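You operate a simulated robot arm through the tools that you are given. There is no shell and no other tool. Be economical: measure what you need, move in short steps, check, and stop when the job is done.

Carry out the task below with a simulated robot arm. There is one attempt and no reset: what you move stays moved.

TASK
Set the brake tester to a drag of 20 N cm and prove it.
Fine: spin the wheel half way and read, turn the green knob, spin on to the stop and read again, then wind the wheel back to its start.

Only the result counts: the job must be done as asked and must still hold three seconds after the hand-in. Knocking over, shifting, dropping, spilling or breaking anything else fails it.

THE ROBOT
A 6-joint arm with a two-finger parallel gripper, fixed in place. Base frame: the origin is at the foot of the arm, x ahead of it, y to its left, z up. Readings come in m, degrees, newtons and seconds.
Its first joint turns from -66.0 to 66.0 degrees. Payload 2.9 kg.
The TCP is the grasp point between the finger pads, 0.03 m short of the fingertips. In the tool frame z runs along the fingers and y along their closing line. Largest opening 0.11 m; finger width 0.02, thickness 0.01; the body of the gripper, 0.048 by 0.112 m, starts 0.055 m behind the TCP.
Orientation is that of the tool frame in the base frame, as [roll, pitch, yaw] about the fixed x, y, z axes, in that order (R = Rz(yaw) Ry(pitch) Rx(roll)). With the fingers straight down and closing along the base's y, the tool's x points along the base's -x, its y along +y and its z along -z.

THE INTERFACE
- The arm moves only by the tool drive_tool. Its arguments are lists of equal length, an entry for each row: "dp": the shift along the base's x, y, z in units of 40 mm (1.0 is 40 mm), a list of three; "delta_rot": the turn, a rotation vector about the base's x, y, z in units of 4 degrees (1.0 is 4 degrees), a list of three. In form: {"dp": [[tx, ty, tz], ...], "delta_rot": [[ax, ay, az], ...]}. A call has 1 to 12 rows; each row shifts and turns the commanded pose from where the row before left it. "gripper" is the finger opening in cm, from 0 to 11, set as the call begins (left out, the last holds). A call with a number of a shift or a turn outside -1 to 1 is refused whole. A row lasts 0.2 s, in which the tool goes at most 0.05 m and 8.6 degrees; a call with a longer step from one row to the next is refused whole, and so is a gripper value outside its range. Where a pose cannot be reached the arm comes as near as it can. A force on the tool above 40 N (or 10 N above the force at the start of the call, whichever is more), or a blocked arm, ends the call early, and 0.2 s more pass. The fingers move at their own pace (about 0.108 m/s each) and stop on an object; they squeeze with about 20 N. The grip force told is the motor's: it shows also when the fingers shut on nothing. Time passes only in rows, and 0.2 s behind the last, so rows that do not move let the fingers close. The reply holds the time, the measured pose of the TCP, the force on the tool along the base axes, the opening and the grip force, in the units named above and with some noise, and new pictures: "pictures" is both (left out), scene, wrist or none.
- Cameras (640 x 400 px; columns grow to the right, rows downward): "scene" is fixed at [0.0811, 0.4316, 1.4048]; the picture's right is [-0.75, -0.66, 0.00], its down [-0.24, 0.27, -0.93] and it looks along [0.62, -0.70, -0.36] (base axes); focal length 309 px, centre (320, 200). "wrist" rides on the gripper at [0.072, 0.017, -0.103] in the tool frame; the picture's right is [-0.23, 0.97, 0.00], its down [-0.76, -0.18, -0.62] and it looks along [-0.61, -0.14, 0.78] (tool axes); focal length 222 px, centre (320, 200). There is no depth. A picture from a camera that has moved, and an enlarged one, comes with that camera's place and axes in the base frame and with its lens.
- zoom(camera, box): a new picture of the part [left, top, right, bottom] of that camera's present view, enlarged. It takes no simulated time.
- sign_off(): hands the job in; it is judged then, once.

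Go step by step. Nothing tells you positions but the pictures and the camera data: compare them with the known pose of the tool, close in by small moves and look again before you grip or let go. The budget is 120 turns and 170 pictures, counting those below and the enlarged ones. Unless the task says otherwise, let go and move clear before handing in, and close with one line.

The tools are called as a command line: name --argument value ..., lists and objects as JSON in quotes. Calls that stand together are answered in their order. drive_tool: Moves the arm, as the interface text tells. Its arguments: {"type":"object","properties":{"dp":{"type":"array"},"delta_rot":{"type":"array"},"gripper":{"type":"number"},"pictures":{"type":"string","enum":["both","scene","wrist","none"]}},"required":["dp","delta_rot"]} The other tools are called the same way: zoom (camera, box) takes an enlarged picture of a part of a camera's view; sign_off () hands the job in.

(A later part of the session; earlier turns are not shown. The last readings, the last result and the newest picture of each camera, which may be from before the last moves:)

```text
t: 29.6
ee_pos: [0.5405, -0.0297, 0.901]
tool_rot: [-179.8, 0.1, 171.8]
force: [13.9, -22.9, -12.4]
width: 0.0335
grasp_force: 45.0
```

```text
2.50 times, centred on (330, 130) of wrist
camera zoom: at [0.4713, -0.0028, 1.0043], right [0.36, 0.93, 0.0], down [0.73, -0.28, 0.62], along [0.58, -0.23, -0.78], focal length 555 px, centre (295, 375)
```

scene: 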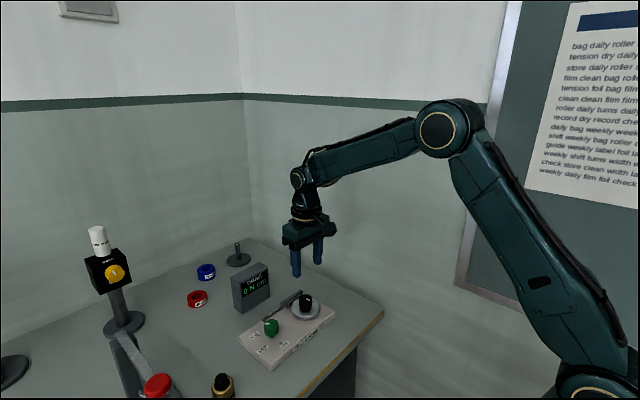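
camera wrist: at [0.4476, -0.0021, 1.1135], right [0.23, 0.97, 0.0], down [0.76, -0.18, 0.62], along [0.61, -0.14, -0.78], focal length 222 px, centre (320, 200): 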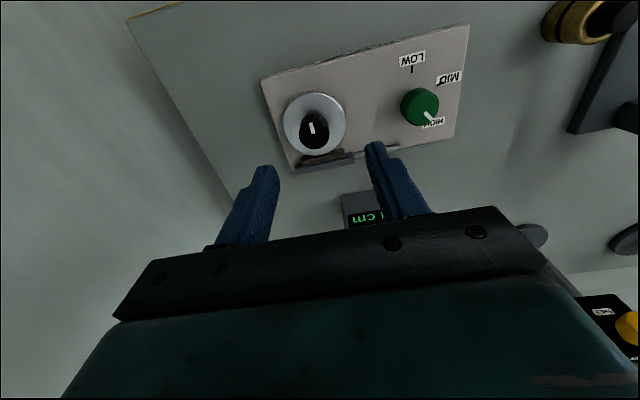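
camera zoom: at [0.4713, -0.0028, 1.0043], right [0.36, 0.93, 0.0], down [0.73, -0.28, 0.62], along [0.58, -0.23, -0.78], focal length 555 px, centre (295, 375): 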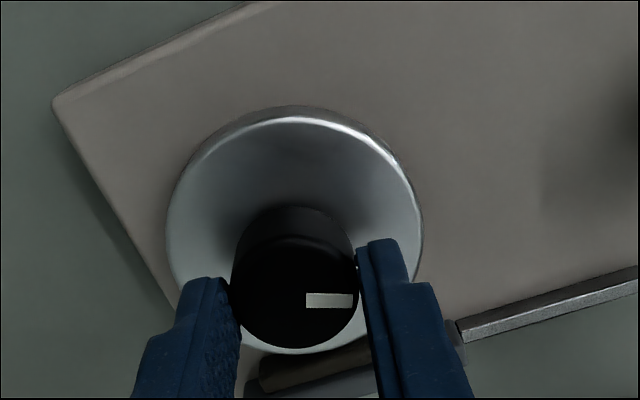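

The drag now reads 20 N cm. I'll continue clockwise toward the stop, easing the side load.

drive_tool --dp '[[0.02, -0.04, 0], [0, 0, 0], [0, 0, 0], [0, 0, 0], [0, 0, 0], [0, 0, 0], [0, 0, 0], [0, 0, 0], [0, 0, 0]]' --delta_rot '[[0, 0, -1], [0, 0, -1], [0, 0, -1], [0, 0, -1], [0, 0, -1], [0, 0, -1], [0, 0, -1], [0, 0, -1], [0, 0, 0]]' --pictures "none"

zoom --camera "scene" --box '[230, 250, 330, 325]'

zoom --camera "wrist" --box '[220, 50, 440, 210]'

```text
t: 31.6
ee_pos: [0.5409, -0.0295, 0.9005]
tool_rot: [180.0, 0.0, 140.0]
force: [-1.2, -10.9, 2.2]
width: 0.0335
grasp_force: 44.5
```

```text
5.33 times, centred on (280, 288) of scene
camera zoom: at [0.081, 0.4313, 1.4049], right [-0.75, -0.66, 0.0], down [-0.24, 0.27, -0.93], along [0.62, -0.7, -0.36], focal length 1646 px, centre (533, -267)
```

zoom: 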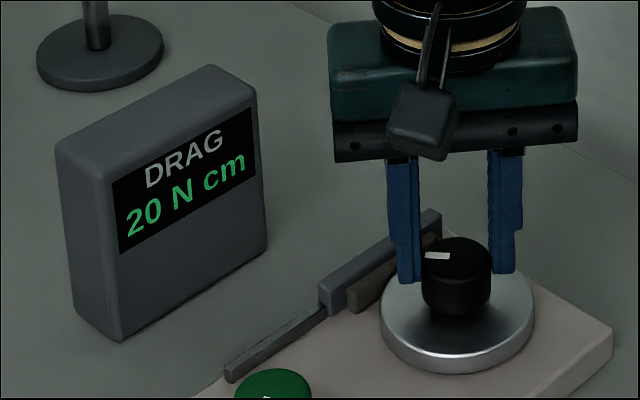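

```text
2.50 times, centred on (330, 130) of wrist
camera zoom: at [0.4961, 0.029, 1.0045], right [0.8, 0.6, 0.0], down [0.47, -0.63, 0.62], along [0.37, -0.5, -0.78], focal length 555 px, centre (295, 375)
```

zoom: 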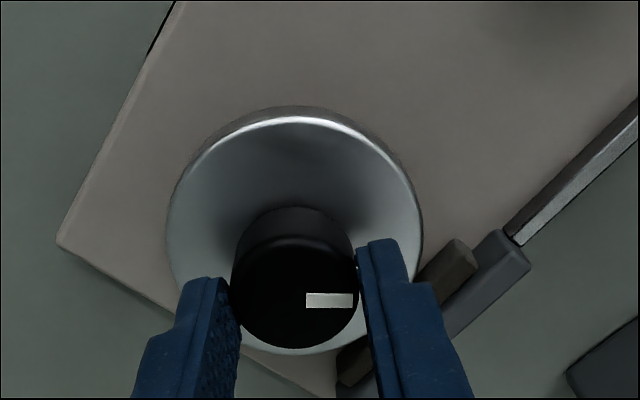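

About 144° in, with no stop yet. On another 32°.

drive_tool --dp '[[0, -0.02, 0], [0, 0, 0], [0, 0, 0], [0, 0, 0], [0, 0, 0], [0, 0, 0], [0, 0, 0], [0, 0, 0], [0, 0, 0]]' --delta_rot '[[0, 0, -1], [0, 0, -1], [0, 0, -1], [0, 0, -1], [0, 0, -1], [0, 0, -1], [0, 0, -1], [0, 0, -1], [0, 0, 0]]' --pictures "none"

zoom --camera "scene" --box '[230, 250, 330, 325]'

zoom --camera "wrist" --box '[220, 50, 440, 210]'

```text
t: 33.6
ee_pos: [0.5398, -0.0305, 0.9008]
tool_rot: [-179.8, -0.1, 107.9]
force: [-10.7, 1.5, 4.0]
width: 0.0335
grasp_force: 44.8
```

```text
5.33 times, centred on (280, 288) of scene
camera zoom: at [0.0807, 0.4316, 1.4048], right [-0.75, -0.66, 0.0], down [-0.24, 0.27, -0.93], along [0.62, -0.7, -0.36], focal length 1646 px, centre (533, -267)
```

zoom: 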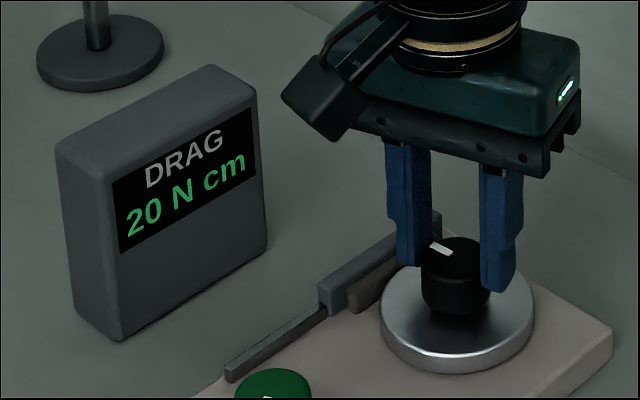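

```text
2.50 times, centred on (330, 130) of wrist
camera zoom: at [0.5342, 0.0433, 1.0045], right [1.0, 0.09, 0.0], down [0.07, -0.78, 0.62], along [0.05, -0.62, -0.78], focal length 555 px, centre (295, 375)
```

zoom: 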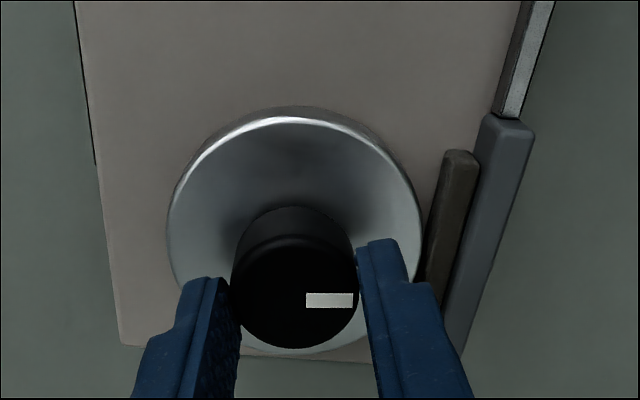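

About 176° in, still following. I'll continue.

drive_tool --dp '[[-0.02, 0, 0], [0, 0, 0], [0, 0, 0], [0, 0, 0], [0, 0, 0], [0, 0, 0], [0, 0, 0]]' --delta_rot '[[0, 0, -1], [0, 0, -1], [0, 0, -1], [0, 0, -1], [0, 0, -1], [0, 0, -1], [0, 0, 0]]' --pictures "none"

zoom --camera "wrist" --box '[220, 50, 440, 210]'

```text
t: 35.2
ee_pos: [0.5402, -0.0305, 0.9007]
tool_rot: [179.9, 0.0, 83.9]
force: [-4.0, 6.0, -6.3]
width: 0.0334
grasp_force: 44.4
```

```text
2.50 times, centred on (330, 130) of wrist
camera zoom: at [0.5644, 0.0395, 1.0044], right [0.94, -0.33, 0.0], down [-0.26, -0.74, 0.62], along [-0.2, -0.59, -0.78], focal length 555 px, centre (295, 375)
```

zoom: 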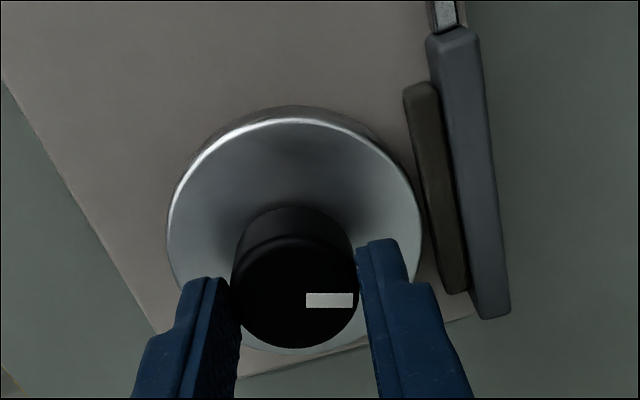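

At about 200° there's still no stop. Continuing.

drive_tool --dp '[[0, 0, 0], [0, 0, 0], [0, 0, 0], [0, 0, 0], [0, 0, 0], [0, 0, 0], [0, 0, 0], [0, 0, 0], [0, 0, 0]]' --delta_rot '[[0, 0, -1], [0, 0, -1], [0, 0, -1], [0, 0, -1], [0, 0, -1], [0, 0, -1], [0, 0, -1], [0, 0, -1], [0, 0, 0]]' --pictures "none"

zoom --camera "wrist" --box '[220, 50, 440, 210]'

```text
t: 37.2
ee_pos: [0.5399, -0.0308, 0.9018]
tool_rot: [-179.9, 0.1, 51.9]
force: [-14.4, 10.9, -4.5]
width: 0.0337
grasp_force: 44.9
```

```text
2.50 times, centred on (330, 130) of wrist
camera zoom: at [0.5981, 0.016, 1.0043], right [0.63, -0.78, 0.0], down [-0.61, -0.49, 0.62], along [-0.49, -0.39, -0.78], focal length 555 px, centre (295, 375)
```

zoom: 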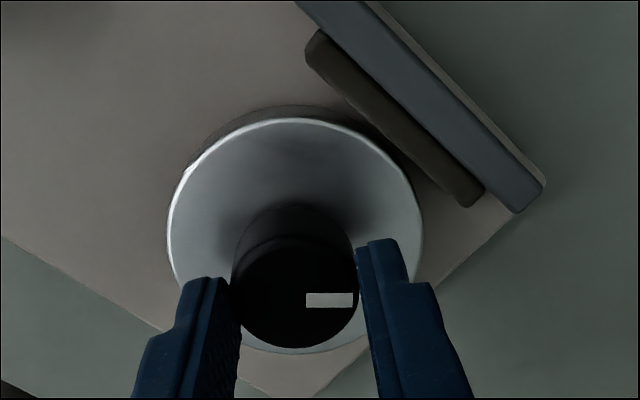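

About 232°. I'll keep going while watching clearance.

drive_tool --dp '[[-0.02, 0.02, 0], [0, 0, 0], [0, 0, 0], [0, 0, 0], [0, 0, 0], [0, 0, 0], [0, 0, 0], [0, 0, 0], [0, 0, 0]]' --delta_rot '[[0, 0, -1], [0, 0, -1], [0, 0, -1], [0, 0, -1], [0, 0, -1], [0, 0, -1], [0, 0, -1], [0, 0, -1], [0, 0, 0]]' --pictures "scene"

zoom --camera "wrist" --box '[220, 50, 440, 210]'

```text
t: 39.2
ee_pos: [0.54, -0.0305, 0.9008]
tool_rot: [-179.9, 0.0, 20.0]
force: [-6.7, 6.1, -10.3]
width: 0.0336
grasp_force: 44.9
```

scene: 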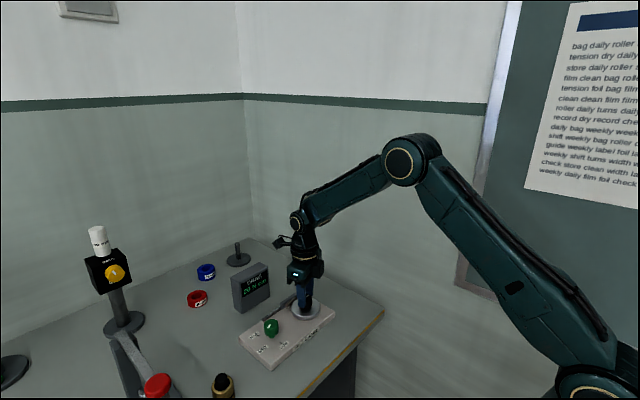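

```text
2.50 times, centred on (330, 130) of wrist
camera zoom: at [0.6134, -0.0216, 1.0046], right [0.12, -0.99, 0.0], down [-0.78, -0.09, 0.62], along [-0.62, -0.07, -0.78], focal length 555 px, centre (295, 375)
```

zoom: 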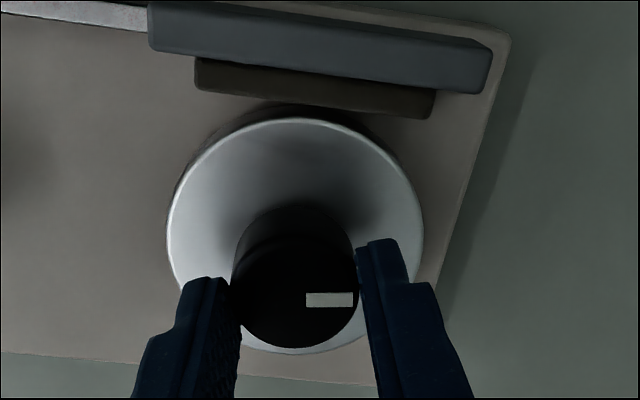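

About 264°, still following. On.

drive_tool --dp '[[0, 0, 0], [0, 0, 0], [0, 0, 0], [0, 0, 0], [0, 0, 0], [0, 0, 0], [0, 0, 0]]' --delta_rot '[[0, 0, -1], [0, 0, -1], [0, 0, -1], [0, 0, -1], [0, 0, -1], [0, 0, -1], [0, 0, 0]]' --pictures "none"

zoom --camera "wrist" --box '[220, 50, 440, 210]'

```text
t: 40.8
ee_pos: [0.5398, -0.0291, 0.901]
tool_rot: [179.9, 0.0, 4.2]
force: [1.1, 7.5, -13.5]
width: 0.0334
grasp_force: 45.4
out of reach, approached as far as the arm can: row 5, 6
```

```text
2.50 times, centred on (330, 130) of wrist
camera zoom: at [0.6131, -0.0414, 1.0046], right [-0.15, -0.99, 0.0], down [-0.77, 0.12, 0.62], along [-0.62, 0.09, -0.78], focal length 555 px, centre (295, 375)
```

zoom: 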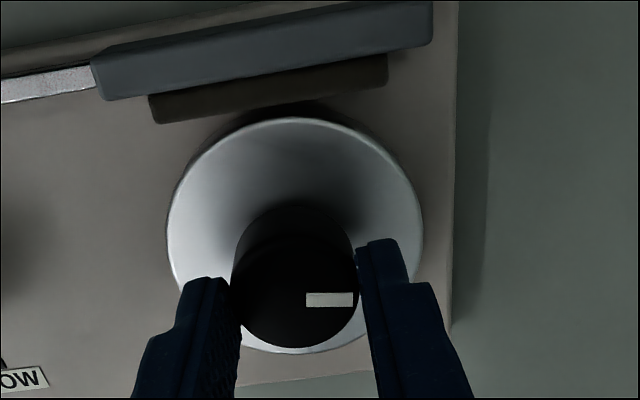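

The wrist has hit its own joint limit with the wheel at about 280°. I'll release, lift, and rotate the gripper back for a new grip.

drive_tool --dp '[[0, 0, 0], [0, 0, 0], [0, 0, 0.5], [0, 0, 0.6], [0, 0, 0], [0, 0, 0], [0, 0, 0], [0, 0, 0], [0, 0, 0], [0, 0, 0], [0, 0, 0], [0, 0, 0]]' --delta_rot '[[0, 0, 0], [0, 0, 0], [0, 0, 0], [0, 0, 0], [0, 0, 1], [0, 0, 1], [0, 0, 1], [0, 0, 1], [0, 0, 1], [0, 0, 1], [0, 0, 1], [0, 0, 1]]' --gripper 4.5 --pictures "none"

drive_tool --dp '[[0, 0, 0], [0, 0, 0], [0, 0, 0], [0, 0, 0], [0, 0, 0], [0, 0, 0], [0, 0, 0], [0, 0, 0], [0, 0, 0], [0, 0, 0], [0, 0, 0], [0, 0, 0]]' --delta_rot '[[0, 0, 1], [0, 0, 1], [0, 0, 1], [0, 0, 1], [0, 0, 1], [0, 0, 1], [0, 0, 1], [0, 0, 1], [0, 0, 1], [0, 0, 1], [0, 0, 1], [0, 0, 1]]' --pictures "none"

drive_tool --dp '[[0, 0, 0], [0, 0, 0], [0, 0, 0], [0, 0, 0], [0, 0, 0], [0, 0, 0], [0, 0, 0], [0, 0, 0], [0, 0, 0], [0, 0, 0], [0, 0, 0], [0, 0, 0]]' --delta_rot '[[0, 0, 1], [0, 0, 1], [0, 0, 1], [0, 0, 1], [0, 0, 1], [0, 0, 1], [0, 0, 1], [0, 0, 1], [0, 0, 1], [0, 0, 1], [0, 0, 1], [0, 0, 1]]' --pictures "scene"

```text
t: 43.4
ee_pos: [0.5386, -0.0293, 0.9444]
tool_rot: [180.0, 0.0, 36.3]
force: [0.2, 0.1, -0.8]
width: 0.0452
grasp_force: 0.0
```

```text
t: 46.0
ee_pos: [0.539, -0.0294, 0.9449]
tool_rot: [179.9, -0.1, 84.3]
force: [-0.1, -0.3, -0.6]
width: 0.045
grasp_force: 0.1
```

```text
t: 48.6
ee_pos: [0.5391, -0.0293, 0.945]
tool_rot: [179.9, 0.1, 132.4]
force: [0.3, 0.2, 0.3]
width: 0.0449
grasp_force: 0.1
```

scene: 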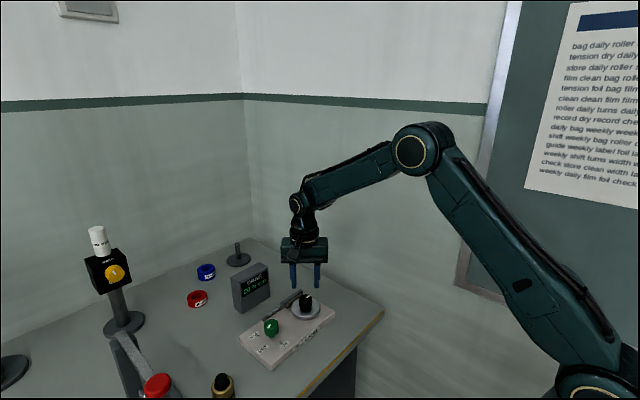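

The grip released cleanly and the reading stays at 20. I'll turn to yaw 180, lower, and grip again.

drive_tool --dp '[[0, 0, 0], [0, 0, 0], [0, 0, 0], [0, 0, 0], [0, 0, 0], [0, 0, 0], [0, 0, 0], [0, 0, 0], [0, 0, 0], [0, 0, 0], [0, 0, 0], [0, 0, 0]]' --delta_rot '[[0, 0, 1], [0, 0, 1], [0, 0, 1], [0, 0, 1], [0, 0, 1], [0, 0, 1], [0, 0, 1], [0, 0, 1], [0, 0, 1], [0, 0, 1], [0, 0, 1], [0, 0, 1]]' --pictures "none"

drive_tool --dp '[[0, 0, -0.4], [0, 0, -0.4], [0, 0, -0.3], [0, 0, 0]]' --delta_rot '[[0, 0, 0], [0, 0, 0], [0, 0, 0], [0, 0, 0]]' --pictures "none"

drive_tool --dp '[[0, 0, 0], [0, 0, 0]]' --delta_rot '[[0, 0, 0], [0, 0, 0]]' --gripper 2 --pictures "none"

zoom --camera "wrist" --box '[220, 50, 440, 210]'

```text
t: 51.2
ee_pos: [0.539, -0.029, 0.9445]
tool_rot: [179.8, 0.0, -179.7]
force: [0.0, -0.4, 0.6]
width: 0.0453
grasp_force: 0.0
```

```text
t: 52.2
ee_pos: [0.5405, -0.0291, 0.9003]
tool_rot: [179.9, 0.0, -179.7]
force: [-0.5, 0.0, -0.8]
width: 0.0449
grasp_force: 0.1
```

```text
t: 52.8
ee_pos: [0.5392, -0.03, 0.901]
tool_rot: [179.9, 0.0, -179.8]
force: [0.7, -8.4, -2.9]
width: 0.0335
grasp_force: 45.5
```

```text
2.50 times, centred on (330, 130) of wrist
camera zoom: at [0.4671, -0.0136, 1.0046], right [0.22, 0.97, 0.0], down [0.76, -0.18, 0.62], along [0.61, -0.14, -0.78], focal length 555 px, centre (295, 375)
```

zoom: 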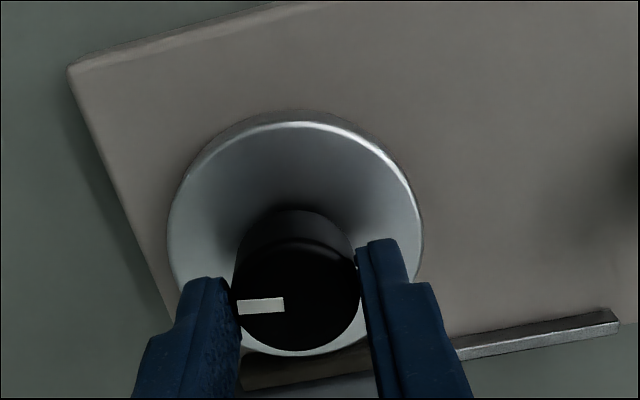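

The pointer is now at -y, about 280° travelled. Turning on clockwise.

drive_tool --dp '[[0, 0, 0], [0, 0, 0], [0, 0, 0], [0, 0, 0], [0, 0, 0], [0, 0, 0], [0, 0, 0], [0, 0, 0]]' --delta_rot '[[0, 0, -1], [0, 0, -1], [0, 0, -1], [0, 0, -1], [0, 0, -1], [0, 0, -1], [0, 0, -1], [0, 0, 0]]' --pictures "none"

zoom --camera "wrist" --box '[220, 50, 440, 210]'

```text
t: 54.6
ee_pos: [0.5396, -0.0299, 0.8999]
tool_rot: [179.9, 0.1, 152.3]
force: [2.2, -1.1, -4.7]
width: 0.0334
grasp_force: 44.6
```

```text
2.50 times, centred on (330, 130) of wrist
camera zoom: at [0.483, 0.0186, 1.0047], right [0.65, 0.76, 0.0], down [0.59, -0.51, 0.62], along [0.47, -0.41, -0.78], focal length 555 px, centre (295, 375)
```

zoom: 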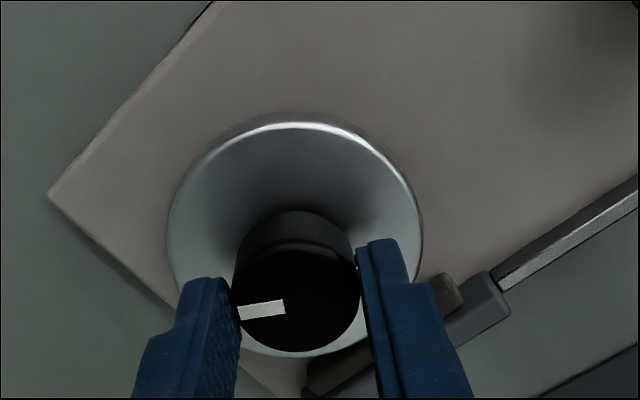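

The pointer is lagging the fingers slightly, so the stop may be reached. A little further to confirm.

drive_tool --dp '[[0, 0, 0], [0, 0, 0], [0, 0, 0]]' --delta_rot '[[0, 0, -1], [0, 0, -1], [0, 0, 0]]' --pictures "none"

zoom --camera "wrist" --box '[220, 50, 440, 210]'

zoom --camera "scene" --box '[230, 250, 330, 325]'

```text
t: 55.4
ee_pos: [0.5395, -0.0301, 0.9012]
tool_rot: [179.9, 0.0, 144.1]
force: [0.0, 4.7, 4.4]
width: 0.0336
grasp_force: 44.6
```

```text
2.50 times, centred on (330, 130) of wrist
camera zoom: at [0.4905, 0.0259, 1.0046], right [0.75, 0.66, 0.0], down [0.51, -0.59, 0.62], along [0.41, -0.47, -0.78], focal length 555 px, centre (295, 375)
```

zoom: 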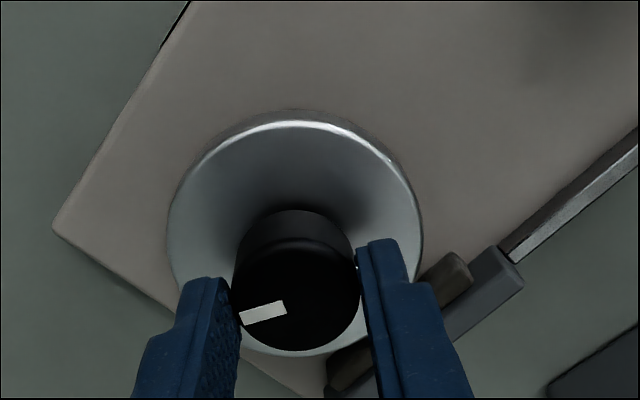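

```text
5.33 times, centred on (280, 288) of scene
camera zoom: at [0.081, 0.4317, 1.4048], right [-0.75, -0.66, 0.0], down [-0.24, 0.27, -0.93], along [0.62, -0.7, -0.36], focal length 1646 px, centre (533, -267)
```

zoom: 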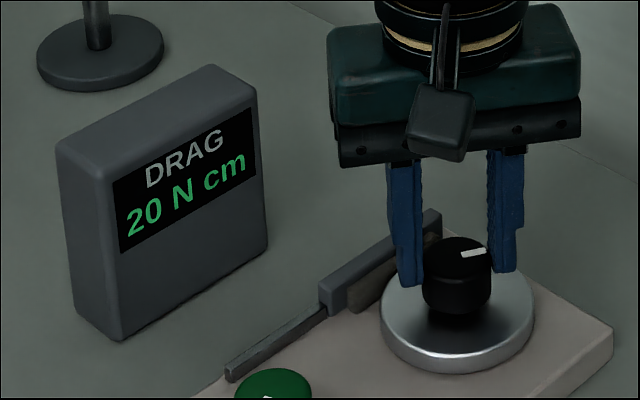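

The fingers slip past a fixed pointer, so the stop is reached at about 300° with the drag reading 20. My first reading was at 72°, short of half way (150°). I'll wind back to start and repeat the run with the switch at the true half-way point.

drive_tool --dp '[[0, 0, 0], [0, 0, 0], [0, 0, 0], [0, 0, 0], [0, 0, 0], [0, 0, 0], [0, 0, 0], [0, 0, 0], [0, 0, 0], [0, 0, 0], [0, 0, 0], [0, 0, 0]]' --delta_rot '[[0, 0, 1], [0, 0, 1], [0, 0, 1], [0, 0, 1], [0, 0, 1], [0, 0, 1], [0, 0, 1], [0, 0, 1], [0, 0, 1], [0, 0, 1], [0, 0, 1], [0, 0, 1]]' --pictures "none"

drive_tool --dp '[[0, 0, 0], [0, 0, 0], [0, 0, 0], [0, 0, 0], [0, 0, 0], [0, 0, 0], [0, 0, 0], [0, 0, 0], [0, 0, 0], [0, 0, 0], [0, 0, 0], [0, 0, 0]]' --delta_rot '[[0, 0, 1], [0, 0, 1], [0, 0, 1], [0, 0, 1], [0, 0, 1], [0, 0, 1], [0, 0, 1], [0, 0, 1], [0, 0, 1], [0, 0, 1], [0, 0, 1], [0, 0, 1]]' --pictures "none"

zoom --camera "wrist" --box '[220, 50, 440, 210]'

```text
t: 58.0
ee_pos: [0.54, -0.0306, 0.9001]
tool_rot: [179.9, 0.0, -167.6]
force: [-0.7, 3.2, 1.5]
width: 0.0332
grasp_force: 44.8
```

```text
t: 60.6
ee_pos: [0.5384, -0.0306, 0.9012]
tool_rot: [179.9, 0.0, -119.7]
force: [3.9, -6.5, 2.2]
width: 0.0336
grasp_force: 45.3
```

```text
2.50 times, centred on (330, 130) of wrist
camera zoom: at [0.4894, -0.0853, 1.0047], right [-0.73, 0.68, 0.0], down [0.53, 0.57, 0.62], along [0.42, 0.46, -0.78], focal length 555 px, centre (295, 375)
```

zoom: 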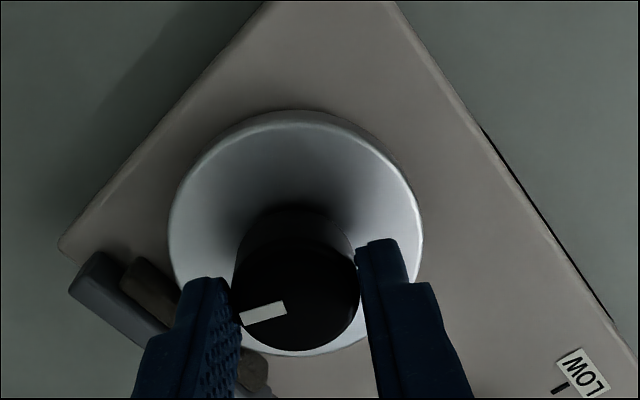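

The wheel follows, now near 204°. Continuing to wind back.

drive_tool --dp '[[0, 0, 0], [0, 0, 0], [0, 0, 0], [0, 0, 0], [0, 0, 0], [0, 0, 0], [0, 0, 0], [0, 0, 0], [0, 0, 0], [0, 0, 0], [0, 0, 0], [0, 0, 0]]' --delta_rot '[[0, 0, 1], [0, 0, 1], [0, 0, 1], [0, 0, 1], [0, 0, 1], [0, 0, 1], [0, 0, 1], [0, 0, 1], [0, 0, 1], [0, 0, 1], [0, 0, 1], [0, 0, 1]]' --pictures "none"

drive_tool --dp '[[0, 0, 0], [0, 0, 0], [0, 0, 0], [0, 0, 0], [0, 0, 0], [0, 0, 0], [0, 0, 0], [0, 0, 0], [0, 0, 0], [0, 0, 0], [0, 0, 0], [0, 0, 0]]' --delta_rot '[[0, 0, 1], [0, 0, 1], [0, 0, 1], [0, 0, 1], [0, 0, 1], [0, 0, 1], [0, 0, 1], [0, 0, 1], [0, 0, 1], [0, 0, 1], [0, 0, 1], [0, 0, 0]]' --pictures "none"

zoom --camera "wrist" --box '[220, 50, 440, 210]'

```text
t: 63.2
ee_pos: [0.5395, -0.0307, 0.9003]
tool_rot: [180.0, 0.0, -71.7]
force: [14.2, -10.0, 2.7]
width: 0.0334
grasp_force: 44.3
```

```text
t: 65.8
ee_pos: [0.5403, -0.0301, 0.9006]
tool_rot: [179.9, -0.2, -27.6]
force: [19.7, -6.2, -4.3]
width: 0.0331
grasp_force: 45.5
```

```text
2.50 times, centred on (330, 130) of wrist
camera zoom: at [0.5966, -0.0788, 1.0048], right [-0.65, -0.76, 0.0], down [-0.59, 0.51, 0.62], along [-0.47, 0.41, -0.78], focal length 555 px, centre (295, 375)
```

zoom: 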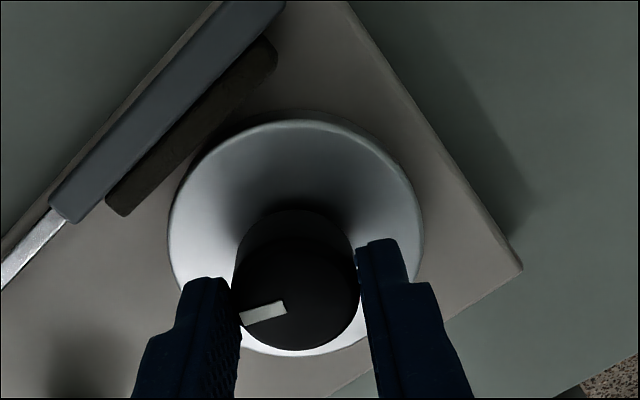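

It still follows, near 112°. I'll release and rotate back about 100° for a second grip.

drive_tool --dp '[[0, 0, 0], [0, 0, 0], [0, 0, 0.5], [0, 0, 0.6], [0, 0, 0], [0, 0, 0], [0, 0, 0], [0, 0, 0], [0, 0, 0], [0, 0, 0], [0, 0, 0], [0, 0, 0]]' --delta_rot '[[0, 0, 0], [0, 0, 0], [0, 0, 0], [0, 0, 0], [0, 0, -1], [0, 0, -1], [0, 0, -1], [0, 0, -1], [0, 0, -1], [0, 0, -1], [0, 0, -1], [0, 0, -1]]' --gripper 4.5 --pictures "none"

drive_tool --dp '[[0, 0, 0], [0, 0, 0], [0, 0, 0], [0, 0, 0], [0, 0, 0], [0, 0, 0], [0, 0, 0], [0, 0, 0], [0, 0, 0], [0, 0, 0], [0, 0, 0], [0, 0, 0]]' --delta_rot '[[0, 0, -1], [0, 0, -1], [0, 0, -1], [0, 0, -1], [0, 0, -1], [0, 0, -1], [0, 0, -1], [0, 0, -1], [0, 0, -1], [0, 0, -1], [0, 0, -1], [0, 0, -1]]' --pictures "none"

drive_tool --dp '[[0, 0, 0], [0, 0, 0], [0, 0, 0], [0, 0, 0], [0, 0, 0], [0, 0, 0]]' --delta_rot '[[0, 0, -1], [0, 0, -1], [0, 0, -1], [0, 0, -1], [0, 0, -1], [0, 0, 0]]' --pictures "scene"

```text
t: 68.4
ee_pos: [0.5392, -0.0299, 0.9437]
tool_rot: [179.9, 0.0, -59.9]
force: [-0.4, 0.8, 0.0]
width: 0.0449
grasp_force: 0.0
```

```text
t: 71.0
ee_pos: [0.54, -0.0299, 0.9455]
tool_rot: [179.9, 0.0, -107.8]
force: [-0.2, -0.3, 0.9]
width: 0.045
grasp_force: 0.0
```

```text
t: 72.4
ee_pos: [0.5396, -0.0308, 0.9451]
tool_rot: [180.0, 0.1, -127.8]
force: [-0.4, -1.2, -0.3]
width: 0.0449
grasp_force: 0.1
```

scene: 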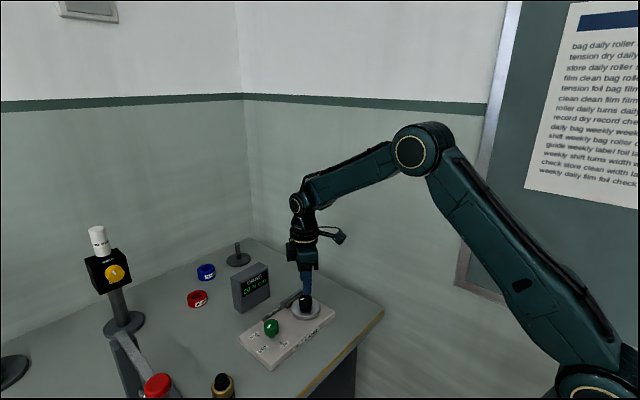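

Cleanly clear, yaw at -128. I'll lower, grip, and turn counter-clockwise to the start stop.

drive_tool --dp '[[0, 0, -0.4], [0, 0, -0.4], [0, 0, -0.3], [0, 0, 0]]' --delta_rot '[[0, 0, 0], [0, 0, 0], [0, 0, 0], [0, 0, 0]]' --pictures "none"

drive_tool --dp '[[0, 0, 0], [0, 0, 0]]' --delta_rot '[[0, 0, 0], [0, 0, 0]]' --gripper 2 --pictures "none"

drive_tool --dp '[[0, 0, 0], [0, 0, 0], [0, 0, 0], [0, 0, 0], [0, 0, 0], [0, 0, 0], [0, 0, 0], [0, 0, 0], [0, 0, 0], [0, 0, 0], [0, 0, 0], [0, 0, 0]]' --delta_rot '[[0, 0, 1], [0, 0, 1], [0, 0, 1], [0, 0, 1], [0, 0, 1], [0, 0, 1], [0, 0, 1], [0, 0, 1], [0, 0, 1], [0, 0, 1], [0, 0, 1], [0, 0, 1]]' --pictures "none"

zoom --camera "wrist" --box '[220, 50, 440, 210]'

```text
t: 73.4
ee_pos: [0.5403, -0.0295, 0.8999]
tool_rot: [179.9, 0.0, -127.7]
force: [-0.2, 0.1, 0.0]
width: 0.0449
grasp_force: 0.1
```

```text
t: 74.0
ee_pos: [0.5394, -0.0294, 0.8994]
tool_rot: [179.9, 0.0, -127.8]
force: [4.3, -1.2, -5.3]
width: 0.0335
grasp_force: 44.9
```

```text
t: 76.6
ee_pos: [0.5404, -0.0301, 0.9]
tool_rot: [179.9, 0.0, -79.8]
force: [14.6, -4.8, -27.0]
width: 0.0339
grasp_force: 45.3
```

```text
2.50 times, centred on (330, 130) of wrist
camera zoom: at [0.5366, -0.1047, 1.0038], right [-1.0, 0.05, 0.0], down [0.04, 0.78, 0.62], along [0.03, 0.62, -0.78], focal length 555 px, centre (295, 375)
```

zoom: 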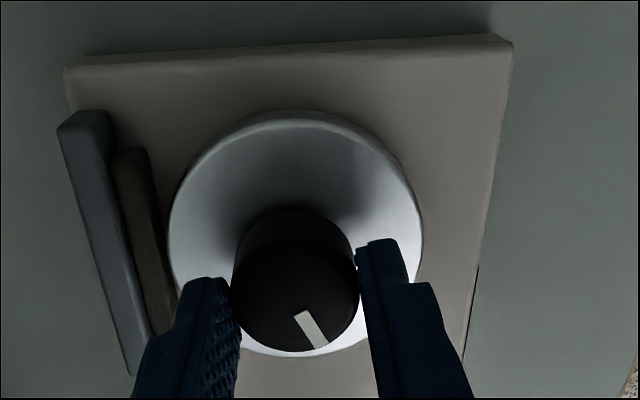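

The wheel is near 64°. Continuing to wind back.

drive_tool --dp '[[0, 0, 0], [0, 0, 0], [0, 0, 0], [0, 0, 0], [0, 0, 0], [0, 0, 0], [0, 0, 0], [0, 0, 0], [0, 0, 0], [0, 0, 0], [0, 0, 0], [0, 0, 0]]' --delta_rot '[[0, 0, 1], [0, 0, 1], [0, 0, 1], [0, 0, 1], [0, 0, 1], [0, 0, 1], [0, 0, 1], [0, 0, 1], [0, 0, 1], [0, 0, 1], [0, 0, 1], [0, 0, 1]]' --pictures "none"

zoom --camera "wrist" --box '[220, 50, 440, 210]'

drive_tool --dp '[[0, 0, 0], [0, 0, 0], [0, 0, 0], [0, 0, 0], [0, 0, 0], [0, 0, 0], [0, 0, 0]]' --delta_rot '[[0, 0, 1], [0, 0, 1], [0, 0, 1], [0, 0, 1], [0, 0, 1], [0, 0, 1], [0, 0, 0]]' --pictures "none"

zoom --camera "wrist" --box '[220, 50, 440, 210]'

```text
t: 79.2
ee_pos: [0.5396, -0.0301, 0.8996]
tool_rot: [179.9, 0.0, -31.7]
force: [10.6, -2.8, -21.9]
width: 0.0335
grasp_force: 44.3
```

```text
2.50 times, centred on (330, 130) of wrist
camera zoom: at [0.5931, -0.0825, 1.004], right [-0.7, -0.71, 0.0], down [-0.55, 0.55, 0.62], along [-0.44, 0.44, -0.78], focal length 555 px, centre (295, 375)
```

zoom: 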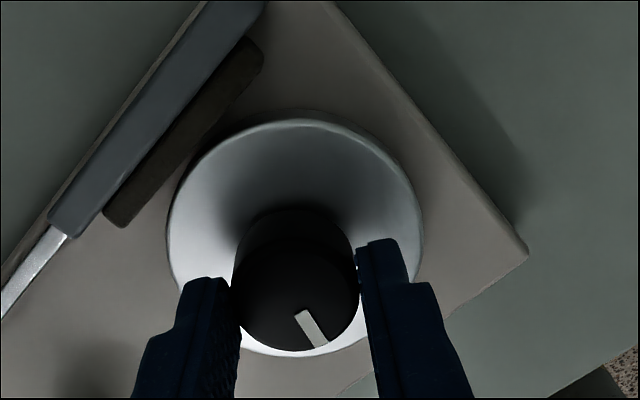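

```text
t: 80.6
ee_pos: [0.5386, -0.0285, 0.9003]
tool_rot: [179.4, 0.1, -11.2]
force: [0.9, -4.3, -2.1]
width: 0.0336
grasp_force: 45.2
out of reach, approached as far as the arm can: row 6
stopped in row 6: the force on the tool passed its limit (the readings are from after the stop); the commanded pose is now the measured one
```

```text
2.50 times, centred on (330, 130) of wrist
camera zoom: at [0.607, -0.0594, 1.0048], right [-0.41, -0.91, 0.01], down [-0.71, 0.33, 0.62], along [-0.57, 0.25, -0.78], focal length 555 px, centre (295, 375)
```

zoom: 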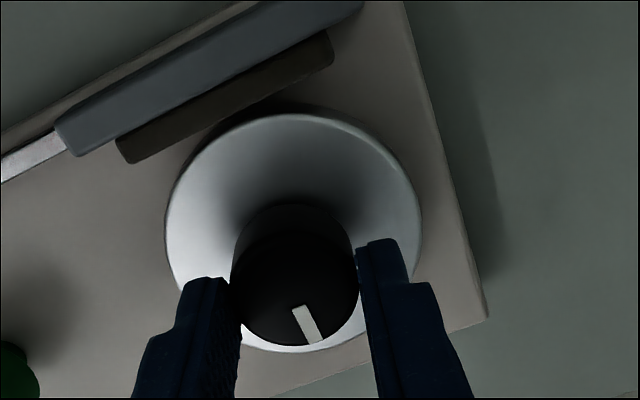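

The pointer is back at its start heading (-x), near the stop and the wrist limit. I'll release and move over the green knob to set HIGH for the repeat run.

drive_tool --dp '[[0, 0, 0], [0, 0, 0], [0, 0, 0.6], [0, 0, 0.7], [0, 0, 0.6], [0, 0, 0], [0, 0, 0], [0, 0, 0], [0, 0, 0], [0, 0, 0], [0, 0, 0], [0, 0, 0]]' --delta_rot '[[0, 0, 0], [0, 0, 0], [0, 0, -0.5], [0, 0, -1], [0, 0, -1], [0, 0, -1], [0, 0, -1], [0, 0, -1], [0, 0, -1], [0, 0, -1], [0, 0, -1], [0, 0, 0]]' --gripper 4.5 --pictures "none"

zoom --camera "wrist" --box '[160, 0, 480, 200]'

zoom --camera "scene" --box '[230, 265, 350, 355]'

```text
t: 83.2
ee_pos: [0.5394, -0.0289, 0.977]
tool_rot: [179.4, 0.1, -45.1]
force: [0.3, 0.0, -0.5]
width: 0.045
grasp_force: 0.1
```

```text
2.00 times, centred on (320, 100) of wrist
camera zoom: at [0.5789, -0.092, 1.0808], right [-0.85, -0.52, 0.01], down [-0.41, 0.67, 0.62], along [-0.33, 0.53, -0.78], focal length 444 px, centre (320, 400)
```

zoom: 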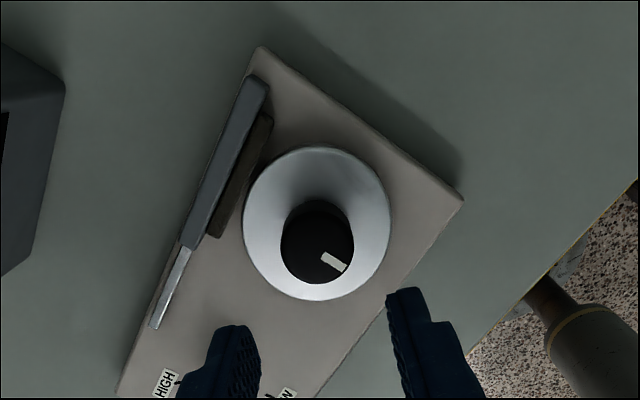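

```text
4.44 times, centred on (290, 310) of scene
camera zoom: at [0.0811, 0.4316, 1.4048], right [-0.75, -0.66, 0.0], down [-0.24, 0.27, -0.93], along [0.62, -0.7, -0.36], focal length 1372 px, centre (453, -289)
```

zoom: 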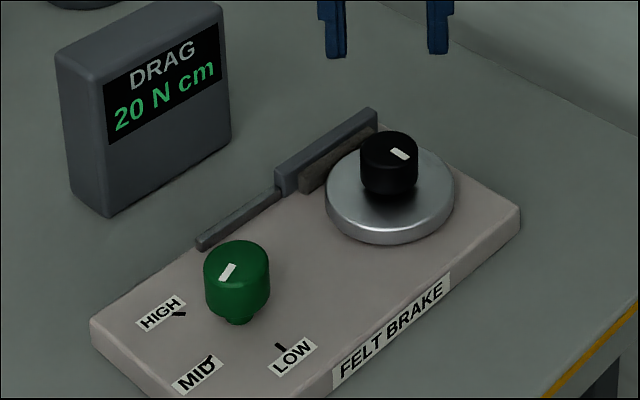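

The wheel is at its start. I'll correct the slight tilt and move to the green knob, turning the gripper a little more.

drive_tool --dp '[[0, 0.712, 0], [0, 0.712, 0], [-0.03, 0.712, 0], [0, 0.712, 0], [0, 0, -0.75], [0, 0, -0.7], [0, 0, 0]]' --delta_rot '[[0.106, -0.106, 0], [0, 0, -1], [0, 0, -1], [0, 0, -1], [0, 0, 0], [0, 0, 0], [0, 0, 0]]' --gripper 5 --pictures "none"

zoom --camera "wrist" --box '[160, 0, 480, 200]'

zoom --camera "scene" --box '[235, 290, 305, 350]'

```text
t: 84.8
ee_pos: [0.5369, 0.0848, 0.9175]
tool_rot: [-179.9, 0.2, -57.2]
force: [0.1, 0.9, 0.6]
width: 0.05
grasp_force: 0.0
```

```text
2.00 times, centred on (320, 100) of wrist
camera zoom: at [0.5622, 0.0145, 1.0218], right [-0.94, -0.34, 0.0], down [-0.26, 0.73, 0.62], along [-0.21, 0.59, -0.78], focal length 444 px, centre (320, 400)
```

zoom: 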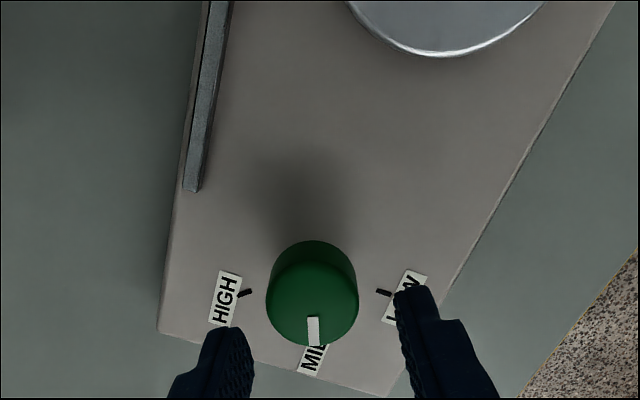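

```text
6.67 times, centred on (270, 320) of scene
camera zoom: at [0.0811, 0.4316, 1.4048], right [-0.75, -0.66, 0.0], down [-0.24, 0.27, -0.93], along [0.62, -0.7, -0.36], focal length 2058 px, centre (653, -600)
```

zoom: 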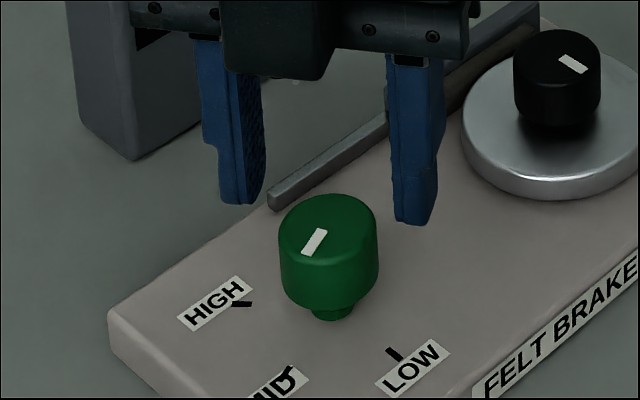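

Centred enough. I'll lower, grip and turn clockwise 72° to HIGH.

drive_tool --dp '[[0.03, 0.02, -0.25], [0, 0, -0.22], [0, 0, 0]]' --delta_rot '[[0, 0, 0], [0, 0, 0], [0, 0, 0]]' --pictures "none"

drive_tool --dp '[[0, 0, 0], [0, 0, 0], [0, 0, 0]]' --delta_rot '[[0, 0, 0], [0, 0, 0], [0, 0, 0]]' --gripper 2 --pictures "none"

drive_tool --dp '[[0, 0, 0], [0, 0, 0], [0, 0, 0], [0, 0, 0], [0, 0, 0], [0, 0, 0], [0, 0, 0], [0, 0, 0], [0, 0, 0]]' --delta_rot '[[0, 0, -1], [0, 0, -1], [0, 0, -1], [0, 0, -1], [0, 0, -1], [0, 0, -1], [0, 0, -1], [0, 0, -1], [0, 0, -1]]' --pictures "none"

drive_tool --dp '[[0, 0, 0], [0, 0, 0], [0, 0, 0], [0, 0, 0], [0, 0, 0], [0, 0, 0], [0, 0, 0], [0, 0, 0], [0, 0, 0], [0, 0, 0]]' --delta_rot '[[0, 0, -1], [0, 0, -1], [0, 0, -1], [0, 0, -1], [0, 0, -1], [0, 0, -1], [0, 0, -1], [0, 0, -1], [0, 0, -1], [0, 0, 0]]' --pictures "none"

zoom --camera "wrist" --box '[160, 0, 480, 200]'

```text
t: 85.6
ee_pos: [0.5399, 0.0871, 0.8997]
tool_rot: [-179.9, 0.1, -57.2]
force: [-0.7, -0.1, 0.3]
width: 0.0501
grasp_force: 0.0
```

```text
t: 86.4
ee_pos: [0.5387, 0.0862, 0.8991]
tool_rot: [180.0, 0.1, -57.2]
force: [-3.7, -1.5, 1.4]
width: 0.0334
grasp_force: 45.1
```

```text
t: 88.4
ee_pos: [0.5396, 0.0852, 0.9009]
tool_rot: [-180.0, 0.1, -93.2]
force: [13.8, -1.7, -11.9]
width: 0.0334
grasp_force: 44.9
```

```text
t: 90.6
ee_pos: [0.5406, 0.087, 0.9]
tool_rot: [-179.8, 0.4, -129.2]
force: [26.1, 4.2, -9.3]
width: 0.0335
grasp_force: 45.2
```

```text
2.00 times, centred on (320, 100) of wrist
camera zoom: at [0.4811, 0.0406, 1.0035], right [-0.61, 0.79, 0.0], down [0.61, 0.48, 0.63], along [0.5, 0.38, -0.78], focal length 444 px, centre (320, 400)
```

zoom: 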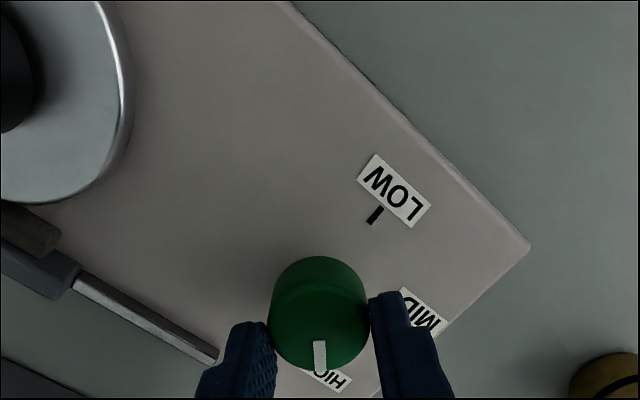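

The pointer is on HIGH. I'll release, lift and return to the wheel.

drive_tool --dp '[[0, 0, 0], [0, 0, 0], [0, 0, 0.6], [0, 0, 0.7], [0, 0, 0.6], [0, -0.72, 0], [0, -0.72, 0], [0, -0.72, 0], [0, -0.72, 0], [0, 0, 0]]' --delta_rot '[[0, 0, 0], [0, 0, 0], [0, 0, 0], [0, 0, 0], [0, 0, 0], [0, 0, 0], [0, 0, 0], [0, 0, 0], [0, 0, 0], [0, 0, 0]]' --gripper 4.8 --pictures "none"

zoom --camera "wrist" --box '[160, 0, 480, 200]'

zoom --camera "scene" --box '[230, 265, 350, 355]'

```text
t: 92.8
ee_pos: [0.5378, -0.03, 0.9746]
tool_rot: [-179.9, 0.0, -129.1]
force: [0.4, -1.0, 0.6]
width: 0.0479
grasp_force: 0.0
```

```text
2.00 times, centred on (320, 100) of wrist
camera zoom: at [0.4789, -0.0769, 1.0791], right [-0.61, 0.79, 0.0], down [0.62, 0.48, 0.62], along [0.49, 0.38, -0.78], focal length 444 px, centre (320, 400)
```

zoom: 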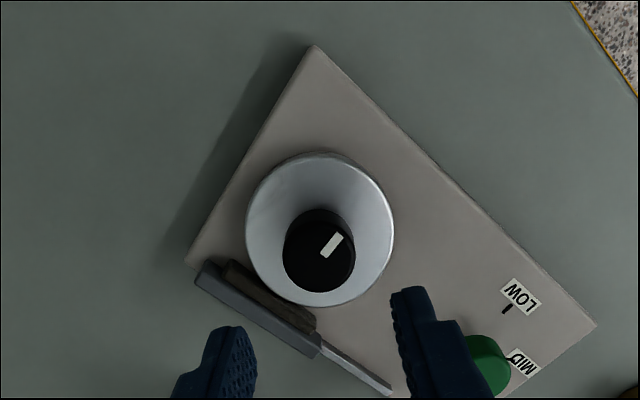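

```text
4.44 times, centred on (290, 310) of scene
camera zoom: at [0.0811, 0.4316, 1.4048], right [-0.75, -0.66, 0.0], down [-0.24, 0.27, -0.93], along [0.62, -0.7, -0.36], focal length 1372 px, centre (453, -289)
```

zoom: 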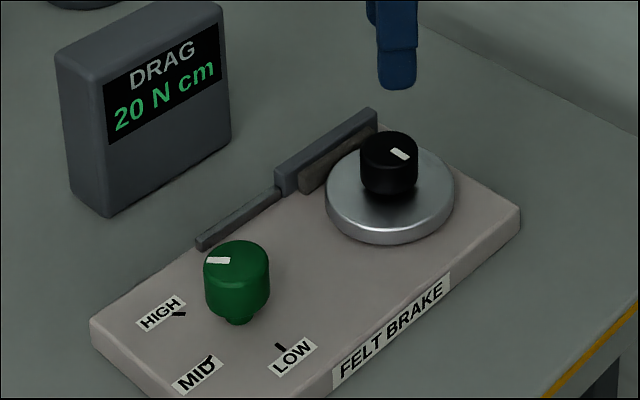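

Knob on HIGH, wheel at start. I'll lower, grip, seat the wheel with +4°, then turn clockwise toward half way.

drive_tool --dp '[[0.03, 0, -0.6], [0, 0, -0.6], [0, 0, -0.4], [0, 0, -0.26], [0, 0, 0]]' --delta_rot '[[0, 0, 0], [0, 0, 0], [0, 0, 0], [0, 0, 0], [0, 0, 0]]' --pictures "none"

drive_tool --dp '[[0, 0, 0], [0, 0, 0], [0, 0, 0], [0, 0, 0]]' --delta_rot '[[0, 0, 0], [0, 0, 0], [0, 0, 1], [0, 0, 0]]' --gripper 2 --pictures "none"

drive_tool --dp '[[0, 0, 0], [0, 0, 0], [0, 0, 0], [0, 0, 0], [0, 0, 0], [0, 0, 0], [0, 0, 0], [0, 0, 0], [0, 0, 0], [0, 0, 0], [0, 0, 0], [0, 0, 0]]' --delta_rot '[[0, 0, -1], [0, 0, -1], [0, 0, -1], [0, 0, -1], [0, 0, -1], [0, 0, -1], [0, 0, -1], [0, 0, -1], [0, 0, -1], [0, 0, -1], [0, 0, -1], [0, 0, -1]]' --pictures "none"

zoom --camera "scene" --box '[230, 250, 330, 325]'

zoom --camera "wrist" --box '[220, 50, 440, 210]'

```text
t: 94.0
ee_pos: [0.5402, -0.0284, 0.9017]
tool_rot: [-179.9, 0.2, -129.3]
force: [0.0, -0.4, 0.8]
width: 0.048
grasp_force: 0.0
```

```text
t: 95.0
ee_pos: [0.5401, -0.0304, 0.9013]
tool_rot: [-180.0, 0.0, -125.3]
force: [10.2, -10.3, -7.7]
width: 0.0335
grasp_force: 45.2
```

```text
t: 97.6
ee_pos: [0.5408, -0.029, 0.9018]
tool_rot: [-180.0, 0.0, -173.2]
force: [-0.2, -17.4, 3.7]
width: 0.0334
grasp_force: 44.9
```

```text
5.33 times, centred on (280, 288) of scene
camera zoom: at [0.081, 0.4312, 1.4049], right [-0.75, -0.66, 0.0], down [-0.24, 0.27, -0.93], along [0.62, -0.7, -0.36], focal length 1646 px, centre (533, -267)
```

zoom: 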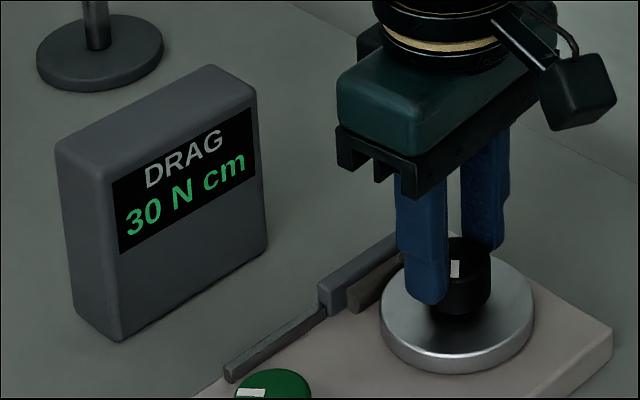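

```text
2.50 times, centred on (330, 130) of wrist
camera zoom: at [0.466, -0.0216, 1.0053], right [0.11, 0.99, 0.0], down [0.78, -0.09, 0.62], along [0.62, -0.07, -0.78], focal length 555 px, centre (295, 375)
```

zoom: 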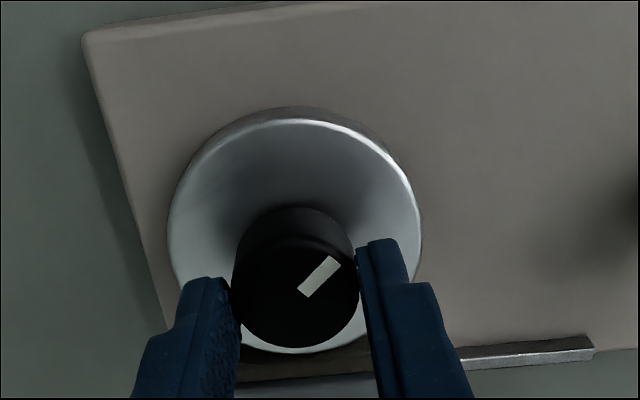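

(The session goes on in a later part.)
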